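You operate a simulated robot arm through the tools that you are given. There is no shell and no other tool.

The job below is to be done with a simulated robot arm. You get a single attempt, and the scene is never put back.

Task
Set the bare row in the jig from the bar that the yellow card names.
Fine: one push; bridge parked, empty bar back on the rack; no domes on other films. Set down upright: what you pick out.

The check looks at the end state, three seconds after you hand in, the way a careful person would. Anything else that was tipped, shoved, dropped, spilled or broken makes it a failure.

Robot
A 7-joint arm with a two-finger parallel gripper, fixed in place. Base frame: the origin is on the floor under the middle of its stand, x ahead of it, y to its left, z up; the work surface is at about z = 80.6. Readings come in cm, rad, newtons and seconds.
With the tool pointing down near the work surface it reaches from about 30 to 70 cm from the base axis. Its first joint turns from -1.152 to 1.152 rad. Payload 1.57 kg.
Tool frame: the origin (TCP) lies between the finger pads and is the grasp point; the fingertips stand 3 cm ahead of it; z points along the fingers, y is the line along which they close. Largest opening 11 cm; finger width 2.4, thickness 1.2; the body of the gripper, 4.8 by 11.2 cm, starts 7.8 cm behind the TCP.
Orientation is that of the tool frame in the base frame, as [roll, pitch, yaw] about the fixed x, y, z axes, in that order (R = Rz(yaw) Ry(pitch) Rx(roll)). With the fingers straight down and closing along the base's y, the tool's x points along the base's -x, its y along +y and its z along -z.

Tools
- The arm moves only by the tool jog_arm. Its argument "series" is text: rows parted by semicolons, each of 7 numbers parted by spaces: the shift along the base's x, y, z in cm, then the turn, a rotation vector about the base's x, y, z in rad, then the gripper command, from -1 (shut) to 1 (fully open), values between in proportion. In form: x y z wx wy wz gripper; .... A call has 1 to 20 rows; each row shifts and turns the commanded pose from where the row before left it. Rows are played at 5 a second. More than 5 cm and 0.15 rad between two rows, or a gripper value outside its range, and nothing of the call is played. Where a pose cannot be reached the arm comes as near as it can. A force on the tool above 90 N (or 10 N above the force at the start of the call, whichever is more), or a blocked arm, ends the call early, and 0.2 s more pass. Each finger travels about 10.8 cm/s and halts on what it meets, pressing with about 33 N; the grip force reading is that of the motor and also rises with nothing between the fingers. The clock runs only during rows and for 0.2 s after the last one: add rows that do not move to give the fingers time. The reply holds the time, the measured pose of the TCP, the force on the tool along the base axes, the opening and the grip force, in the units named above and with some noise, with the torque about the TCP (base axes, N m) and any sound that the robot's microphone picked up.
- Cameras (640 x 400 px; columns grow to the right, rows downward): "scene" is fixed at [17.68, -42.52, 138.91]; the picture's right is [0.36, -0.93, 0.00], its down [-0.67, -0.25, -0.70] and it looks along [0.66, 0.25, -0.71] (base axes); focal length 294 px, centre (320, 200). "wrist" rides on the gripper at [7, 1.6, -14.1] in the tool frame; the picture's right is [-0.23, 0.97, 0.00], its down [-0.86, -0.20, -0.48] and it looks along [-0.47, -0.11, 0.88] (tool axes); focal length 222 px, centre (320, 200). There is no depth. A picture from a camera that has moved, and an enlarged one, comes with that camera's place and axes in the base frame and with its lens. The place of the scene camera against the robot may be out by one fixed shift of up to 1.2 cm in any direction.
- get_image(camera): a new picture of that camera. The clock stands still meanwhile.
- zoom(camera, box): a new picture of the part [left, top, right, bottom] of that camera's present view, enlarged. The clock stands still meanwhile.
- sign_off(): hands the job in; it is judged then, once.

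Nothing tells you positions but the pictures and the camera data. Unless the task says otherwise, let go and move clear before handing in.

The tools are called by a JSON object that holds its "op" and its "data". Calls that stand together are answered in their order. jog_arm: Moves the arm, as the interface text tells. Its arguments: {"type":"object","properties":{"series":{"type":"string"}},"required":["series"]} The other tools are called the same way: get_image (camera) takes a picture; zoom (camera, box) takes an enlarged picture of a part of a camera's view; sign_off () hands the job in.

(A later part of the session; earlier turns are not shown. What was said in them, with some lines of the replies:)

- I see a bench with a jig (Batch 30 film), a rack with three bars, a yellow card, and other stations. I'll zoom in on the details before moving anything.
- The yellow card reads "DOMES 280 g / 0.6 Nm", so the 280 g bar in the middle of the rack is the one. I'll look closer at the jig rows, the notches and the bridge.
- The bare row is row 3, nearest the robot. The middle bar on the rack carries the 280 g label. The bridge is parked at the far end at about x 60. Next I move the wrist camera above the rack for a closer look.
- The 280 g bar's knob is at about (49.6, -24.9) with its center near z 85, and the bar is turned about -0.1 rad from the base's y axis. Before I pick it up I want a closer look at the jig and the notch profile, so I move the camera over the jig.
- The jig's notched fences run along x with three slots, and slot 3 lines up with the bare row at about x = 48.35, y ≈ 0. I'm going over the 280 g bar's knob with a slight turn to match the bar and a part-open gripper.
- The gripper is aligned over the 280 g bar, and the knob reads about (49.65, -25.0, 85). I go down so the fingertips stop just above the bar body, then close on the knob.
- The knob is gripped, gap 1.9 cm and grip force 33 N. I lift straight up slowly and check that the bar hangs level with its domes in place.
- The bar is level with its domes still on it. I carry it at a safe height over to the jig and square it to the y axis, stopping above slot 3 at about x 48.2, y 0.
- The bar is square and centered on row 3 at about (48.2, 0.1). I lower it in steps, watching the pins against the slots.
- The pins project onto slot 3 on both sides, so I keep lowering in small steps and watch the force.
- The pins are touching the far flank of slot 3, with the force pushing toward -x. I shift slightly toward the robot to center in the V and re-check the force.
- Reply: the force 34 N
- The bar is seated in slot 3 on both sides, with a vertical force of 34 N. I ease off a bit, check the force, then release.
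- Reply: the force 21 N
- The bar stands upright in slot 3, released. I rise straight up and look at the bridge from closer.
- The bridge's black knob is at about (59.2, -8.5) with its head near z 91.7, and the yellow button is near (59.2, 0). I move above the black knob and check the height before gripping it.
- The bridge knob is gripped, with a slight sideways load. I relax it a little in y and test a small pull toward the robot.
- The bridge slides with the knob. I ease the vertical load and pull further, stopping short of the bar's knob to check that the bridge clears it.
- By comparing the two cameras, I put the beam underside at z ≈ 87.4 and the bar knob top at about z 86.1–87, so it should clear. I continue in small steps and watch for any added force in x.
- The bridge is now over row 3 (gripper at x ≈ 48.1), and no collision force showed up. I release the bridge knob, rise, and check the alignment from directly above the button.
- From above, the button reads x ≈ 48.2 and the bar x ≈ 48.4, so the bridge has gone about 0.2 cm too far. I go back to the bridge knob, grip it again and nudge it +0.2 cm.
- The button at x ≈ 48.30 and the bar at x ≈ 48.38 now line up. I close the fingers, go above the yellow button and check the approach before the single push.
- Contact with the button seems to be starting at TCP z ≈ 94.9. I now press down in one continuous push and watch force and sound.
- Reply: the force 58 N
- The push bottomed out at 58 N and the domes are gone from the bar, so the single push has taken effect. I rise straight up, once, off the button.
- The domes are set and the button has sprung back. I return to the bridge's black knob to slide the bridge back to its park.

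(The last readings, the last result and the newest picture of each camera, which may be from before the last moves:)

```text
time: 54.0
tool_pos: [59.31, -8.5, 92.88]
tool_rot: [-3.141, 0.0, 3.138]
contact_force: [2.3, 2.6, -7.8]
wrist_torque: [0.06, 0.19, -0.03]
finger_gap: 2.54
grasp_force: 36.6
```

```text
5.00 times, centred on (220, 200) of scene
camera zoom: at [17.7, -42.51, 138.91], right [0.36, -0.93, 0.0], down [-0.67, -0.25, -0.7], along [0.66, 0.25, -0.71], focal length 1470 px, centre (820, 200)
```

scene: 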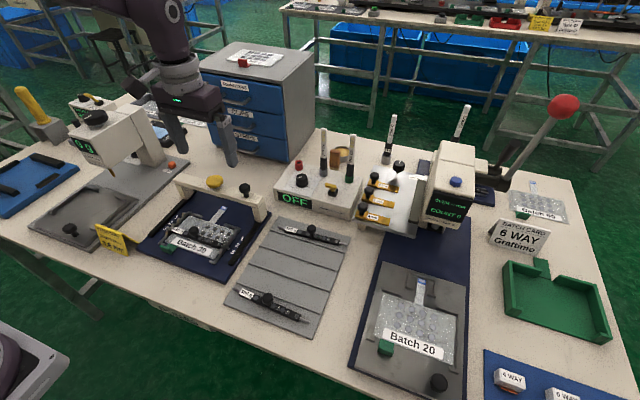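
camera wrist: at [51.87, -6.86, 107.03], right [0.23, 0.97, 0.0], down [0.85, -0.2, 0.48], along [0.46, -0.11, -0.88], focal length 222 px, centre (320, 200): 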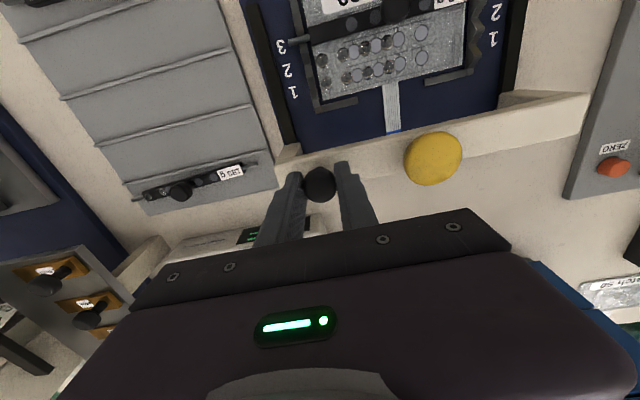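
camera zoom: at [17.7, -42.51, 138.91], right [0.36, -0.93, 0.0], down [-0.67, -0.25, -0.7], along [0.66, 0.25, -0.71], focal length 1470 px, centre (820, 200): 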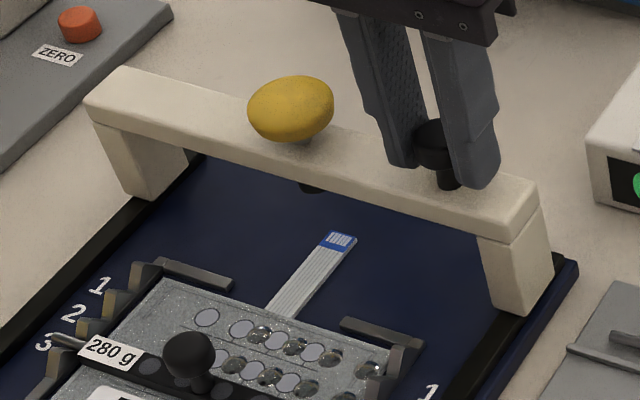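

{"op": "jog_arm", "data": {"series": "0.15 0 -0.03 0 0 0 -1; 0 0 0 0 0 0 -1"}}

{"op": "zoom", "data": {"camera": "scene", "box": [160, 160, 280, 240]}}

```text
time: 54.6
tool_pos: [59.47, -8.45, 92.87]
tool_rot: [3.141, 0.001, 3.139]
contact_force: [-1.7, 4.8, -4.7]
wrist_torque: [0.11, -0.11, -0.01]
finger_gap: 2.56
grasp_force: 36.3
```

```text
5.00 times, centred on (220, 200) of scene
camera zoom: at [17.68, -42.51, 138.91], right [0.36, -0.93, 0.0], down [-0.67, -0.25, -0.7], along [0.66, 0.25, -0.71], focal length 1470 px, centre (820, 200)
```

zoom: 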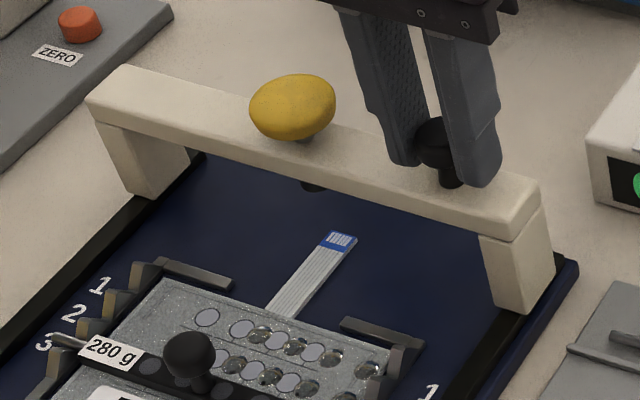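

{"op": "jog_arm", "data": {"series": "0.1 0 0 0 0 0 -1; 0 0 0 0 0 0 -1"}}

```text
time: 55.2
tool_pos: [59.46, -8.49, 92.82]
tool_rot: [-3.141, -0.001, 3.138]
contact_force: [-11.3, 5.2, 0.9]
wrist_torque: [0.13, 0.38, -0.02]
finger_gap: 2.53
grasp_force: 37.2
```

The bridge is back against its park stop: force is -11 N in x and the position matches the start. I release, rise, and go to collect the empty bar.

{"op": "jog_arm", "data": {"series": "-0.05 0 0 0 0 0 -1; 0 0 0 0 0 0 -0.5; 0 0 0 0 0 0 -0.2; 0 0 0 0 0 0 -0.05; 0 0 1 0 0 0 -0.05; 0 0 2.5 0 0 0 -0.05; 0 0 3 0 0 0 -0.05; -3.7 2.8 0 0 0 0 -0.05; -3.7 2.8 0 0 0 0 -0.1; -3.7 2.8 0 0 0 0 -0.1; 0 0 0 0 0 0 -0.1; 0 0 0 0 0 0 -0.1"}}

{"op": "get_image", "data": {"camera": "wrist"}}

{"op": "zoom", "data": {"camera": "wrist", "box": [200, 70, 440, 230]}}

{"op": "zoom", "data": {"camera": "scene", "box": [150, 160, 280, 270]}}

```text
time: 57.8
tool_pos: [48.34, -0.07, 99.32]
tool_rot: [3.142, -0.001, 3.138]
contact_force: [0.0, -0.3, 0.5]
wrist_torque: [0.0, -0.01, -0.01]
finger_gap: 4.94
grasp_force: 0.1
```

```text
taken
camera wrist: at [41.31, 1.54, 113.56], right [0.23, 0.97, 0.0], down [0.85, -0.2, 0.48], along [0.47, -0.11, -0.88], focal length 222 px, centre (320, 200)
```

wrist: 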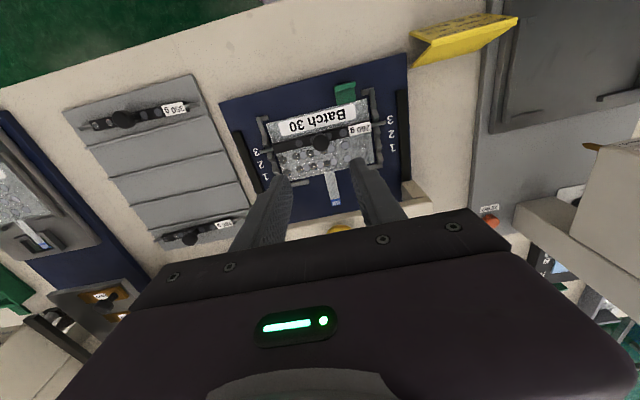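

```text
2.50 times, centred on (320, 150) of wrist
camera zoom: at [41.31, 1.54, 113.56], right [0.23, 0.97, 0.0], down [0.85, -0.2, 0.48], along [0.47, -0.11, -0.88], focal length 555 px, centre (320, 325)
```

zoom: 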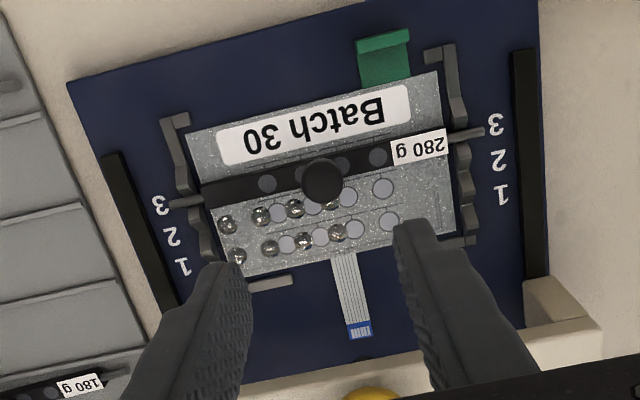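

```text
3.64 times, centred on (215, 215) of scene
camera zoom: at [17.68, -42.52, 138.91], right [0.36, -0.93, 0.0], down [-0.67, -0.25, -0.7], along [0.66, 0.25, -0.71], focal length 1069 px, centre (702, 146)
```

zoom: 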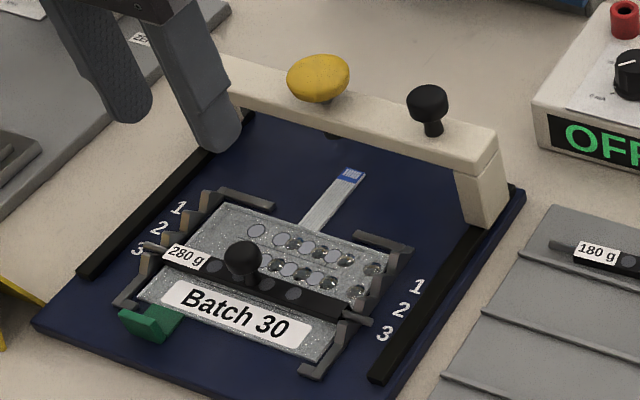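

{"op": "jog_arm", "data": {"series": "-0.32 0.1 -3 0 0 0 -0.1; 0 0 -3.5 0 0 0 -0.1; 0 0 -2.5 0 0 0 -0.1; 0 0 -1.5 0 0 0 -0.1; 0 0 -0.8 0 0 0 -0.1; 0 0 -0.42 0 0 0 -0.1; 0 0 0 0 0 0 -0.1"}}

{"op": "zoom", "data": {"camera": "wrist", "box": [200, 80, 450, 250]}}

{"op": "zoom", "data": {"camera": "scene", "box": [160, 205, 260, 275]}}

```text
time: 59.4
tool_pos: [48.09, -0.01, 87.55]
tool_rot: [-3.141, 0.0, 3.139]
contact_force: [-0.5, -0.6, -0.2]
wrist_torque: [-0.02, 0.0, -0.01]
finger_gap: 4.94
grasp_force: 0.1
```

```text
2.35 times, centred on (325, 165) of wrist
camera zoom: at [41.05, 1.65, 101.78], right [0.23, 0.97, 0.0], down [0.85, -0.2, 0.48], along [0.47, -0.11, -0.88], focal length 523 px, centre (308, 282)
```

zoom: 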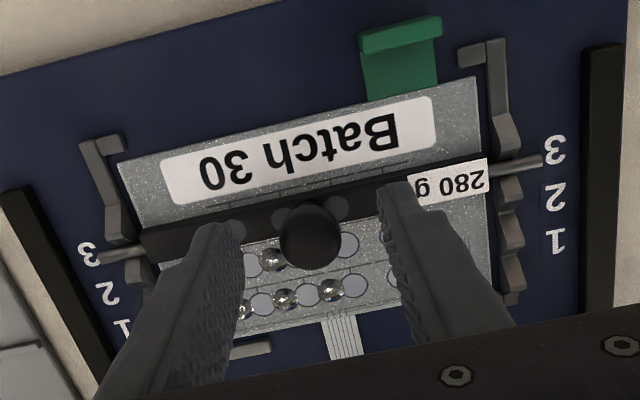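

```text
5.71 times, centred on (210, 240) of scene
camera zoom: at [17.68, -42.52, 138.91], right [0.36, -0.93, 0.0], down [-0.67, -0.25, -0.7], along [0.66, 0.25, -0.71], focal length 1680 px, centre (949, -29)
```

zoom: 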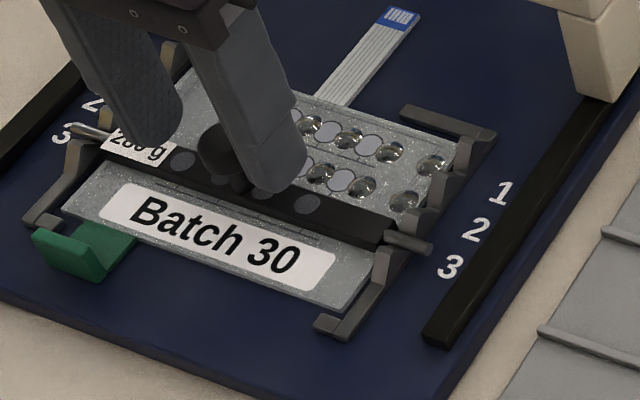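

{"op": "jog_arm", "data": {"series": "0 0 0 0 0 0 -0.5; 0 0 0 0 0 0 -1; 0 0 0 0 0 0 -1; 0 0 0 0 0 0 -1; 0 0 0.2 0 0 0 -1; 0 0 0.3 0 0 0 -1; 0 0 0.5 0 0 0 -1; 0 0 1 0 0 0 -1; 0 0 1.5 0 0 0 -1; 0 0 0 0 0 0 -1"}}

{"op": "zoom", "data": {"camera": "wrist", "box": [200, 60, 450, 250]}}

{"op": "zoom", "data": {"camera": "scene", "box": [150, 185, 270, 275]}}

```text
time: 61.6
tool_pos: [48.0, 0.08, 91.02]
tool_rot: [3.141, -0.002, 3.139]
contact_force: [0.0, 0.0, -1.3]
wrist_torque: [-0.01, 0.0, 0.05]
finger_gap: 1.87
grasp_force: 33.0
```

```text
2.11 times, centred on (325, 155) of wrist
camera zoom: at [41.04, 1.66, 105.33], right [0.23, 0.97, 0.0], down [0.85, -0.2, 0.48], along [0.47, -0.11, -0.88], focal length 468 px, centre (310, 295)
```

zoom: 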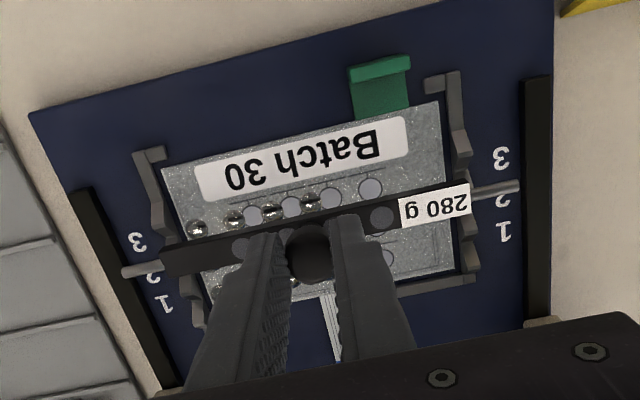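

```text
4.44 times, centred on (210, 230) of scene
camera zoom: at [17.68, -42.52, 138.91], right [0.36, -0.93, 0.0], down [-0.67, -0.25, -0.7], along [0.66, 0.25, -0.71], focal length 1307 px, centre (809, 67)
```

zoom: 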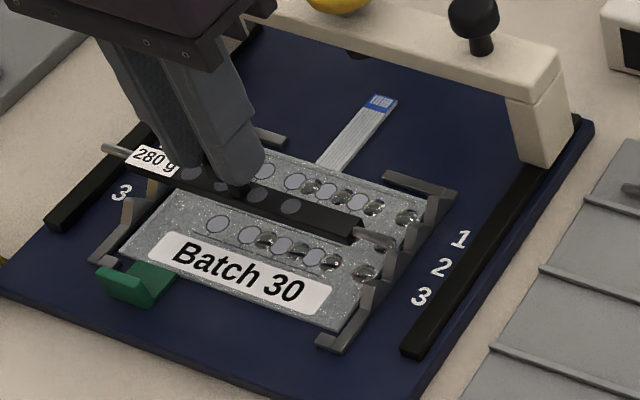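

Row 3 now carries its domes in the same pattern as rows 1 and 2, and the bar is empty and level. I carry it back to its place on the rack, undoing the turn.

{"op": "jog_arm", "data": {"series": "0 0 2.5 0 0 0 -1; 0 0 2.5 0 0 0 -1; 0.157 -2.5 0 0 0 -0.00945 -1; 0.157 -2.5 0 0 0 -0.00945 -1; 0.157 -2.5 0 0 0 -0.00945 -1; 0.157 -2.5 0 0 0 -0.00945 -1; 0.157 -2.5 0 0 0 -0.00945 -1; 0.157 -2.5 0 0 0 -0.00945 -1; 0.157 -2.5 0 0 0 -0.00945 -1; 0.157 -2.5 0 0 0 -0.00945 -1; 0.157 -2.5 0 0 0 -0.00945 -1; 0.157 -2.51 0 0 0 -0.00945 -1; 0 0 0 0 0 0 -1; 0 0 0 0 0 0 -1"}}

{"op": "get_image", "data": {"camera": "wrist"}}

{"op": "zoom", "data": {"camera": "wrist", "box": [200, 60, 450, 250]}}

{"op": "zoom", "data": {"camera": "scene", "box": [150, 170, 250, 260]}}

{"op": "zoom", "data": {"camera": "scene", "box": [220, 180, 370, 330]}}

```text
time: 64.6
tool_pos: [49.77, -25.15, 96.08]
tool_rot: [3.141, 0.002, 3.043]
contact_force: [-0.2, -0.5, 0.6]
wrist_torque: [0.01, 0.02, -0.01]
finger_gap: 1.84
grasp_force: 32.8
```

```text
taken
camera wrist: at [42.8, -22.75, 110.25], right [0.32, 0.95, 0.0], down [0.83, -0.28, 0.48], along [0.45, -0.15, -0.88], focal length 222 px, centre (320, 200)
```

wrist: 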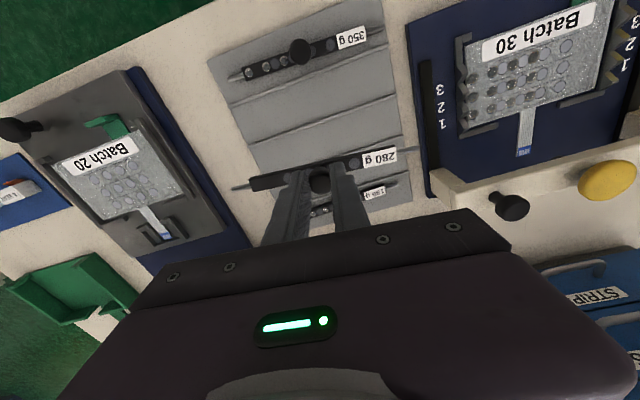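

```text
2.11 times, centred on (325, 155) of wrist
camera zoom: at [42.8, -22.75, 110.25], right [0.32, 0.95, 0.0], down [0.83, -0.28, 0.48], along [0.45, -0.15, -0.88], focal length 468 px, centre (310, 295)
```

zoom: 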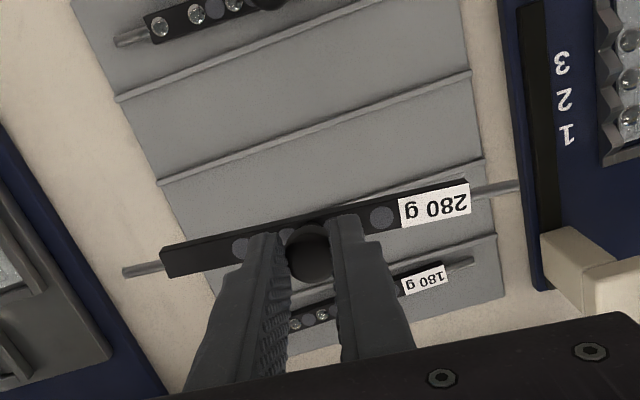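

```text
4.44 times, centred on (200, 215) of scene
camera zoom: at [17.68, -42.52, 138.91], right [0.36, -0.93, 0.0], down [-0.67, -0.25, -0.7], along [0.66, 0.25, -0.71], focal length 1307 px, centre (853, 133)
```

zoom: 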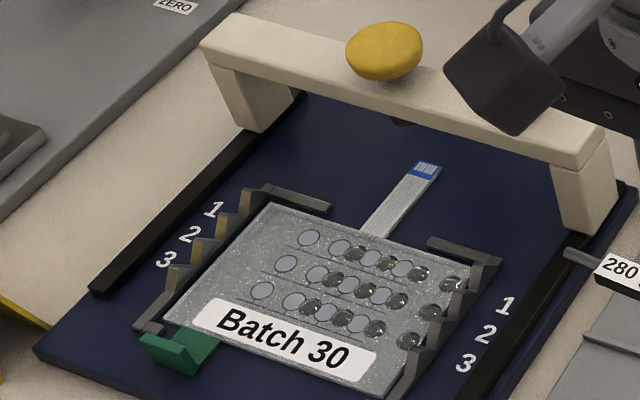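

```text
2.67 times, centred on (295, 255) of scene
camera zoom: at [17.68, -42.52, 138.91], right [0.36, -0.93, 0.0], down [-0.67, -0.25, -0.7], along [0.66, 0.25, -0.71], focal length 784 px, centre (387, 53)
```

zoom: 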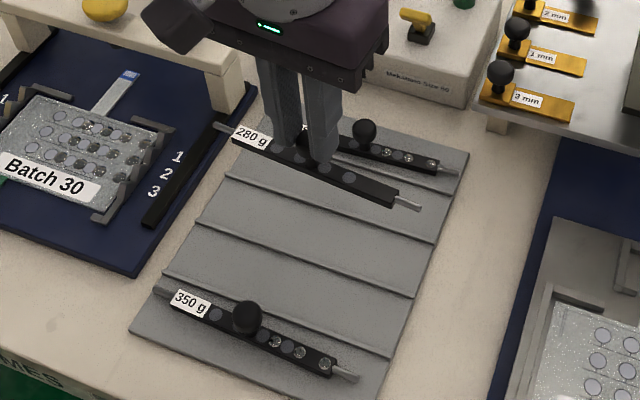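

{"op": "jog_arm", "data": {"series": "0.07 0.05 -2 0 0 0 -1; 0 0 -2.5 0 0 0 -1; 0 0 -2 0 0 0 -1; 0 0 -1.2 0 0 0 -1; 0 0 -0.7 0 0 0 -1; 0 0 0 0 0 0 -1; 0 0 0 0 0 0 -1"}}

{"op": "zoom", "data": {"camera": "wrist", "box": [220, 110, 430, 250]}}

{"op": "zoom", "data": {"camera": "scene", "box": [240, 200, 360, 300]}}

```text
time: 66.2
tool_pos: [49.7, -24.87, 87.62]
tool_rot: [3.141, 0.0, 3.045]
contact_force: [0.8, 0.9, 0.4]
wrist_torque: [0.0, 0.01, 0.01]
finger_gap: 1.81
grasp_force: 33.4
```

```text
2.86 times, centred on (325, 180) of wrist
camera zoom: at [42.91, -22.68, 101.85], right [0.32, 0.95, 0.0], down [0.83, -0.28, 0.48], along [0.45, -0.15, -0.88], focal length 635 px, centre (306, 257)
```

zoom: 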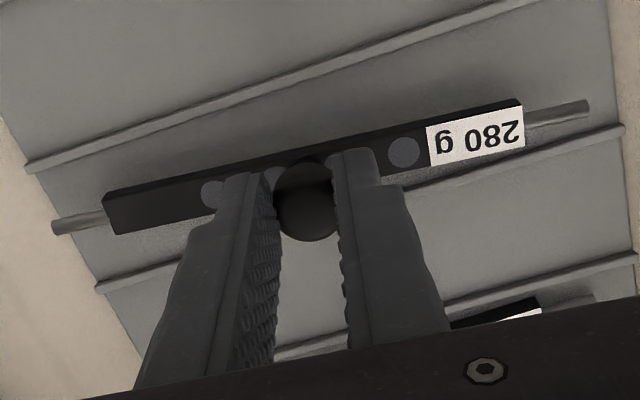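

```text
4.00 times, centred on (300, 250) of scene
camera zoom: at [17.68, -42.52, 138.91], right [0.36, -0.93, 0.0], down [-0.67, -0.25, -0.7], along [0.66, 0.25, -0.71], focal length 1176 px, centre (400, 0)
```

zoom: 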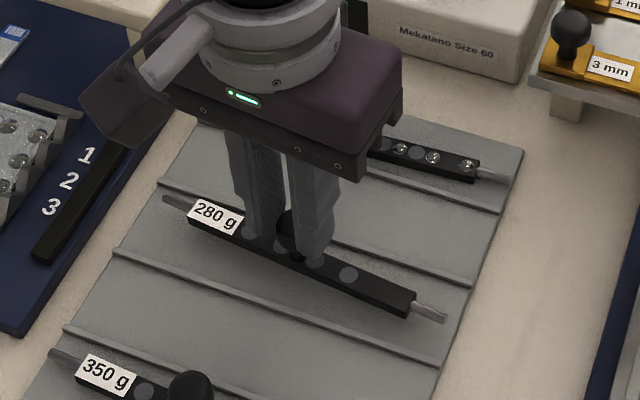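

{"op": "jog_arm", "data": {"series": "0 0 -0.4 0 0 0 -1; 0 0 -0.3 0 0 0 -1; 0 0 -0.2 0 0 0 -1; 0 0 0 0 0 0 -1"}}

```text
time: 67.2
tool_pos: [49.74, -24.95, 86.79]
tool_rot: [-3.141, 0.0, 3.044]
contact_force: [-0.5, -0.1, 2.6]
wrist_torque: [0.0, 0.01, 0.02]
finger_gap: 1.81
grasp_force: 33.0
```

{"op": "jog_arm", "data": {"series": "0 0 -0.06 0 0 0 -1; 0 0 0 0 0 0 -1"}}

{"op": "zoom", "data": {"camera": "wrist", "box": [220, 110, 430, 250]}}

{"op": "zoom", "data": {"camera": "scene", "box": [240, 200, 360, 300]}}

```text
time: 67.8
tool_pos: [49.83, -25.0, 86.81]
tool_rot: [3.142, 0.003, 3.045]
contact_force: [-0.6, 3.2, 13.3]
wrist_torque: [0.08, 0.04, -0.01]
finger_gap: 1.8
grasp_force: 32.5
```

```text
2.86 times, centred on (325, 180) of wrist
camera zoom: at [42.91, -22.68, 100.95], right [0.32, 0.95, 0.0], down [0.83, -0.28, 0.48], along [0.45, -0.15, -0.88], focal length 635 px, centre (306, 257)
```

zoom: 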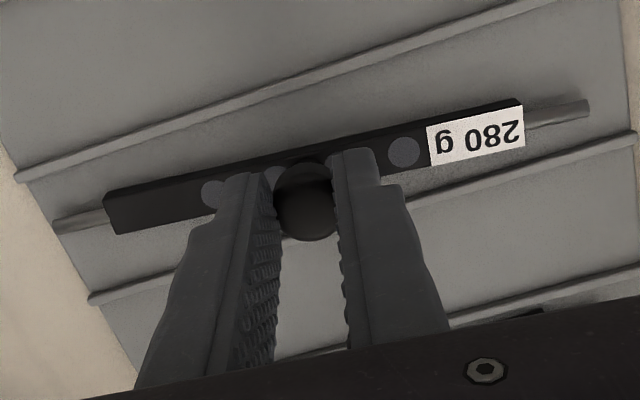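

```text
4.00 times, centred on (300, 250) of scene
camera zoom: at [17.66, -42.5, 138.92], right [0.36, -0.93, 0.0], down [-0.67, -0.25, -0.7], along [0.66, 0.25, -0.71], focal length 1176 px, centre (400, 0)
```

zoom: 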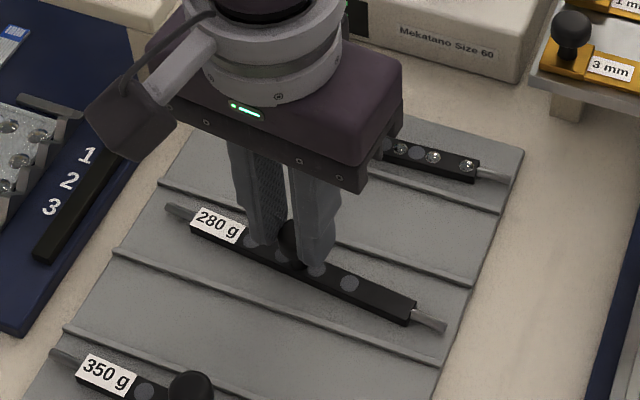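

The bar is resting on the rack in its original place: the label and pins match the first picture. I ease off the load, open the fingers and rise.

{"op": "jog_arm", "data": {"series": "0 0 0.05 0 0 0 -1; 0 0 0 0 0 0 -0.7; 0 0 0 0 0 0 -0.5; 0 0 0 0 0 0 -0.3; 0 0 0 0 0 0 -0.2; 0 0 0.5 0 0 0 -0.2; 0 0 1.5 0 0 0 -0.2; 0 0 3 0 0 0 -0.2; 0 0 4 0 0 0 -0.1; 0 0 4 0 0 0 0; 0 0 0 0 0 0 0"}}

{"op": "get_image", "data": {"camera": "wrist"}}

{"op": "zoom", "data": {"camera": "scene", "box": [210, 200, 370, 340]}}

{"op": "zoom", "data": {"camera": "wrist", "box": [200, 40, 440, 230]}}

```text
time: 70.2
tool_pos: [49.68, -25.15, 99.78]
tool_rot: [3.14, -0.001, 3.043]
contact_force: [-0.5, 0.6, -0.8]
wrist_torque: [-0.01, 0.01, 0.02]
finger_gap: 5.51
grasp_force: 0.0
```

```text
taken
camera wrist: at [42.82, -22.74, 113.98], right [0.32, 0.95, 0.0], down [0.83, -0.28, 0.48], along [0.45, -0.15, -0.88], focal length 222 px, centre (320, 200)
```

wrist: 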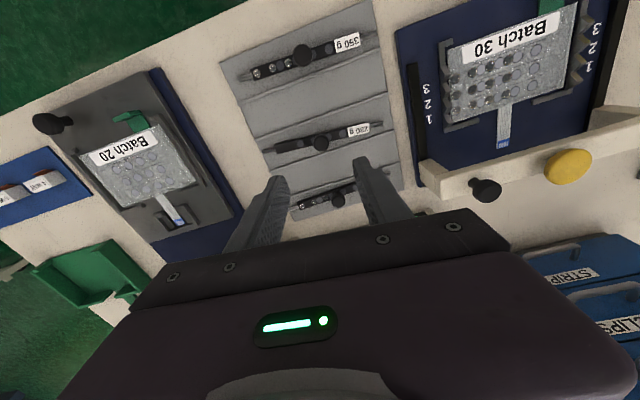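

```text
2.86 times, centred on (290, 270) of scene
camera zoom: at [17.68, -42.52, 138.91], right [0.36, -0.93, 0.0], down [-0.67, -0.25, -0.7], along [0.66, 0.25, -0.71], focal length 840 px, centre (406, 0)
```

zoom: 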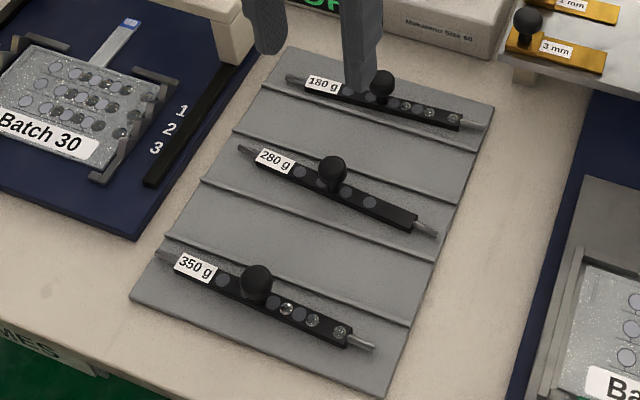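

```text
2.11 times, centred on (320, 135) of wrist
camera zoom: at [42.82, -22.74, 113.98], right [0.32, 0.95, 0.0], down [0.83, -0.28, 0.48], along [0.45, -0.15, -0.88], focal length 468 px, centre (320, 337)
```

zoom: 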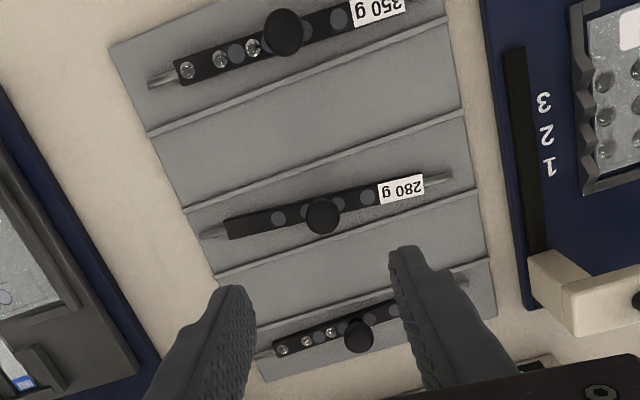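

The empty 280 g bar is upright on the rack. I move the arm clear to its start pose and do a last check of the whole scene.

{"op": "jog_arm", "data": {"series": "0 0 4 0 0 0 0.3; 0 0 4 0 0 0 0.5; -1 3.4 2 0 0 0.03 1; -1 3.4 0 0 0 0.03 1; -1 3.4 0 0 0 0.03 1; -1 3.4 0 0 0 0.006 1; 0 3.4 0 0 0 0 1; 0 3.4 0 0 0 0 1; 0 0 0 0 0 0 1"}}

{"op": "get_image", "data": {"camera": "scene"}}

{"op": "zoom", "data": {"camera": "scene", "box": [90, 160, 290, 290]}}

{"op": "get_image", "data": {"camera": "wrist"}}

{"op": "zoom", "data": {"camera": "wrist", "box": [260, 60, 460, 230]}}

```text
time: 72.2
tool_pos: [45.77, -4.54, 109.76]
tool_rot: [3.141, -0.002, 3.138]
contact_force: [0.5, 0.1, -0.2]
wrist_torque: [-0.01, 0.03, 0.04]
finger_gap: 11.01
grasp_force: 0.2
```

```text
taken
```

scene: 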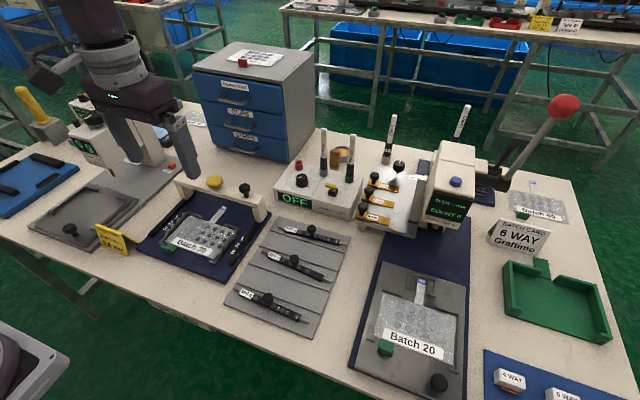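

```text
3.08 times, centred on (190, 225) of scene
camera zoom: at [17.68, -42.51, 138.91], right [0.36, -0.93, 0.0], down [-0.67, -0.25, -0.7], along [0.66, 0.25, -0.71], focal length 905 px, centre (720, 123)
```

zoom: 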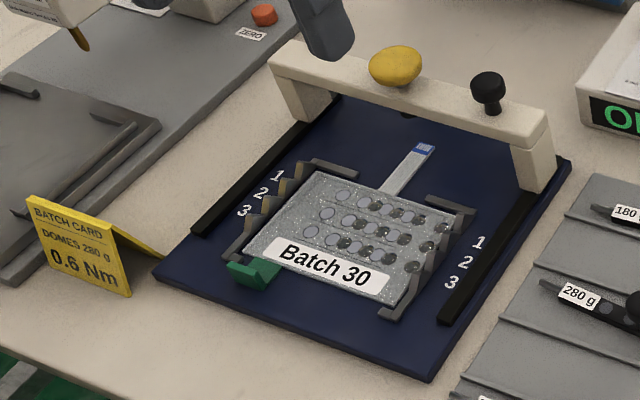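

```text
taken
camera wrist: at [38.68, -2.93, 123.93], right [0.23, 0.97, 0.0], down [0.85, -0.2, 0.48], along [0.47, -0.11, -0.88], focal length 222 px, centre (320, 200)
```

wrist: 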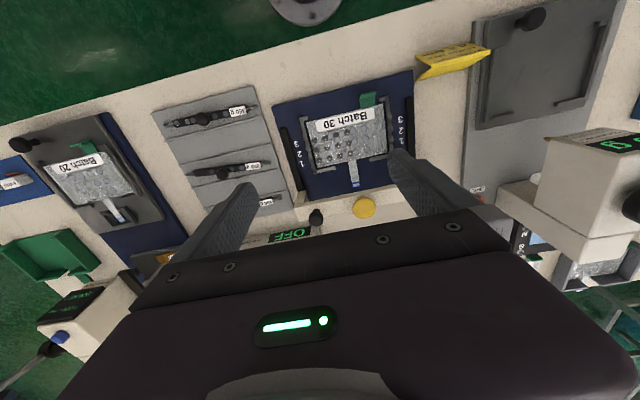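

```text
2.35 times, centred on (360, 145) of wrist
camera zoom: at [38.68, -2.93, 123.93], right [0.23, 0.97, 0.0], down [0.85, -0.2, 0.48], along [0.47, -0.11, -0.88], focal length 523 px, centre (226, 329)
```

zoom: 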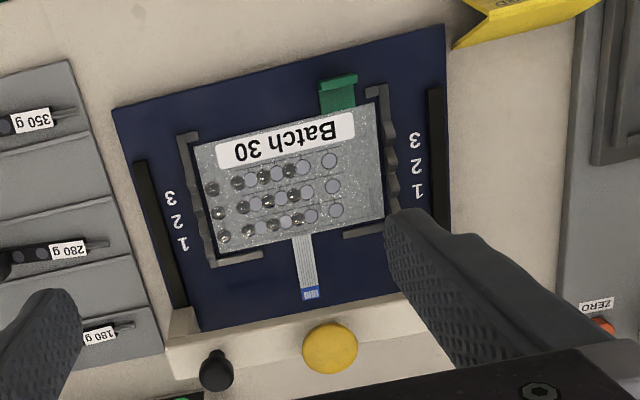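

Row 3 now has domes like rows 1 and 2. The bridge is parked against its stop, the empty 280 g bar is upright on the rack, and nothing else looks moved. The arm is clear, so I hand in.

{"op": "sign_off", "data": {}}

```text
The job is handed in.
```

The bare row, row 3, is set from the 280 g bar the yellow card names, and I've handed the job in; no verdict came back.

- **Push:** I pressed the yellow button once. It bottomed out at about 58 N, and the domes left the bar.
- **Domes:** row 3 now shows four domes. In all three rows the domes sit about one and a half pads to the side of the printed pads. Rows 1 and 2 were already like that, and the bar held its domes with the same offset, so I left it alone.
- **Bridge:** it is back against its park stop, where it started.
- **Bar:** the empty 280 g bar is upright on the rack in its original place.
- **Everything else:** in the last pictures nothing else looked moved, and I saw no domes on other films. The arm is clear with the gripper open.
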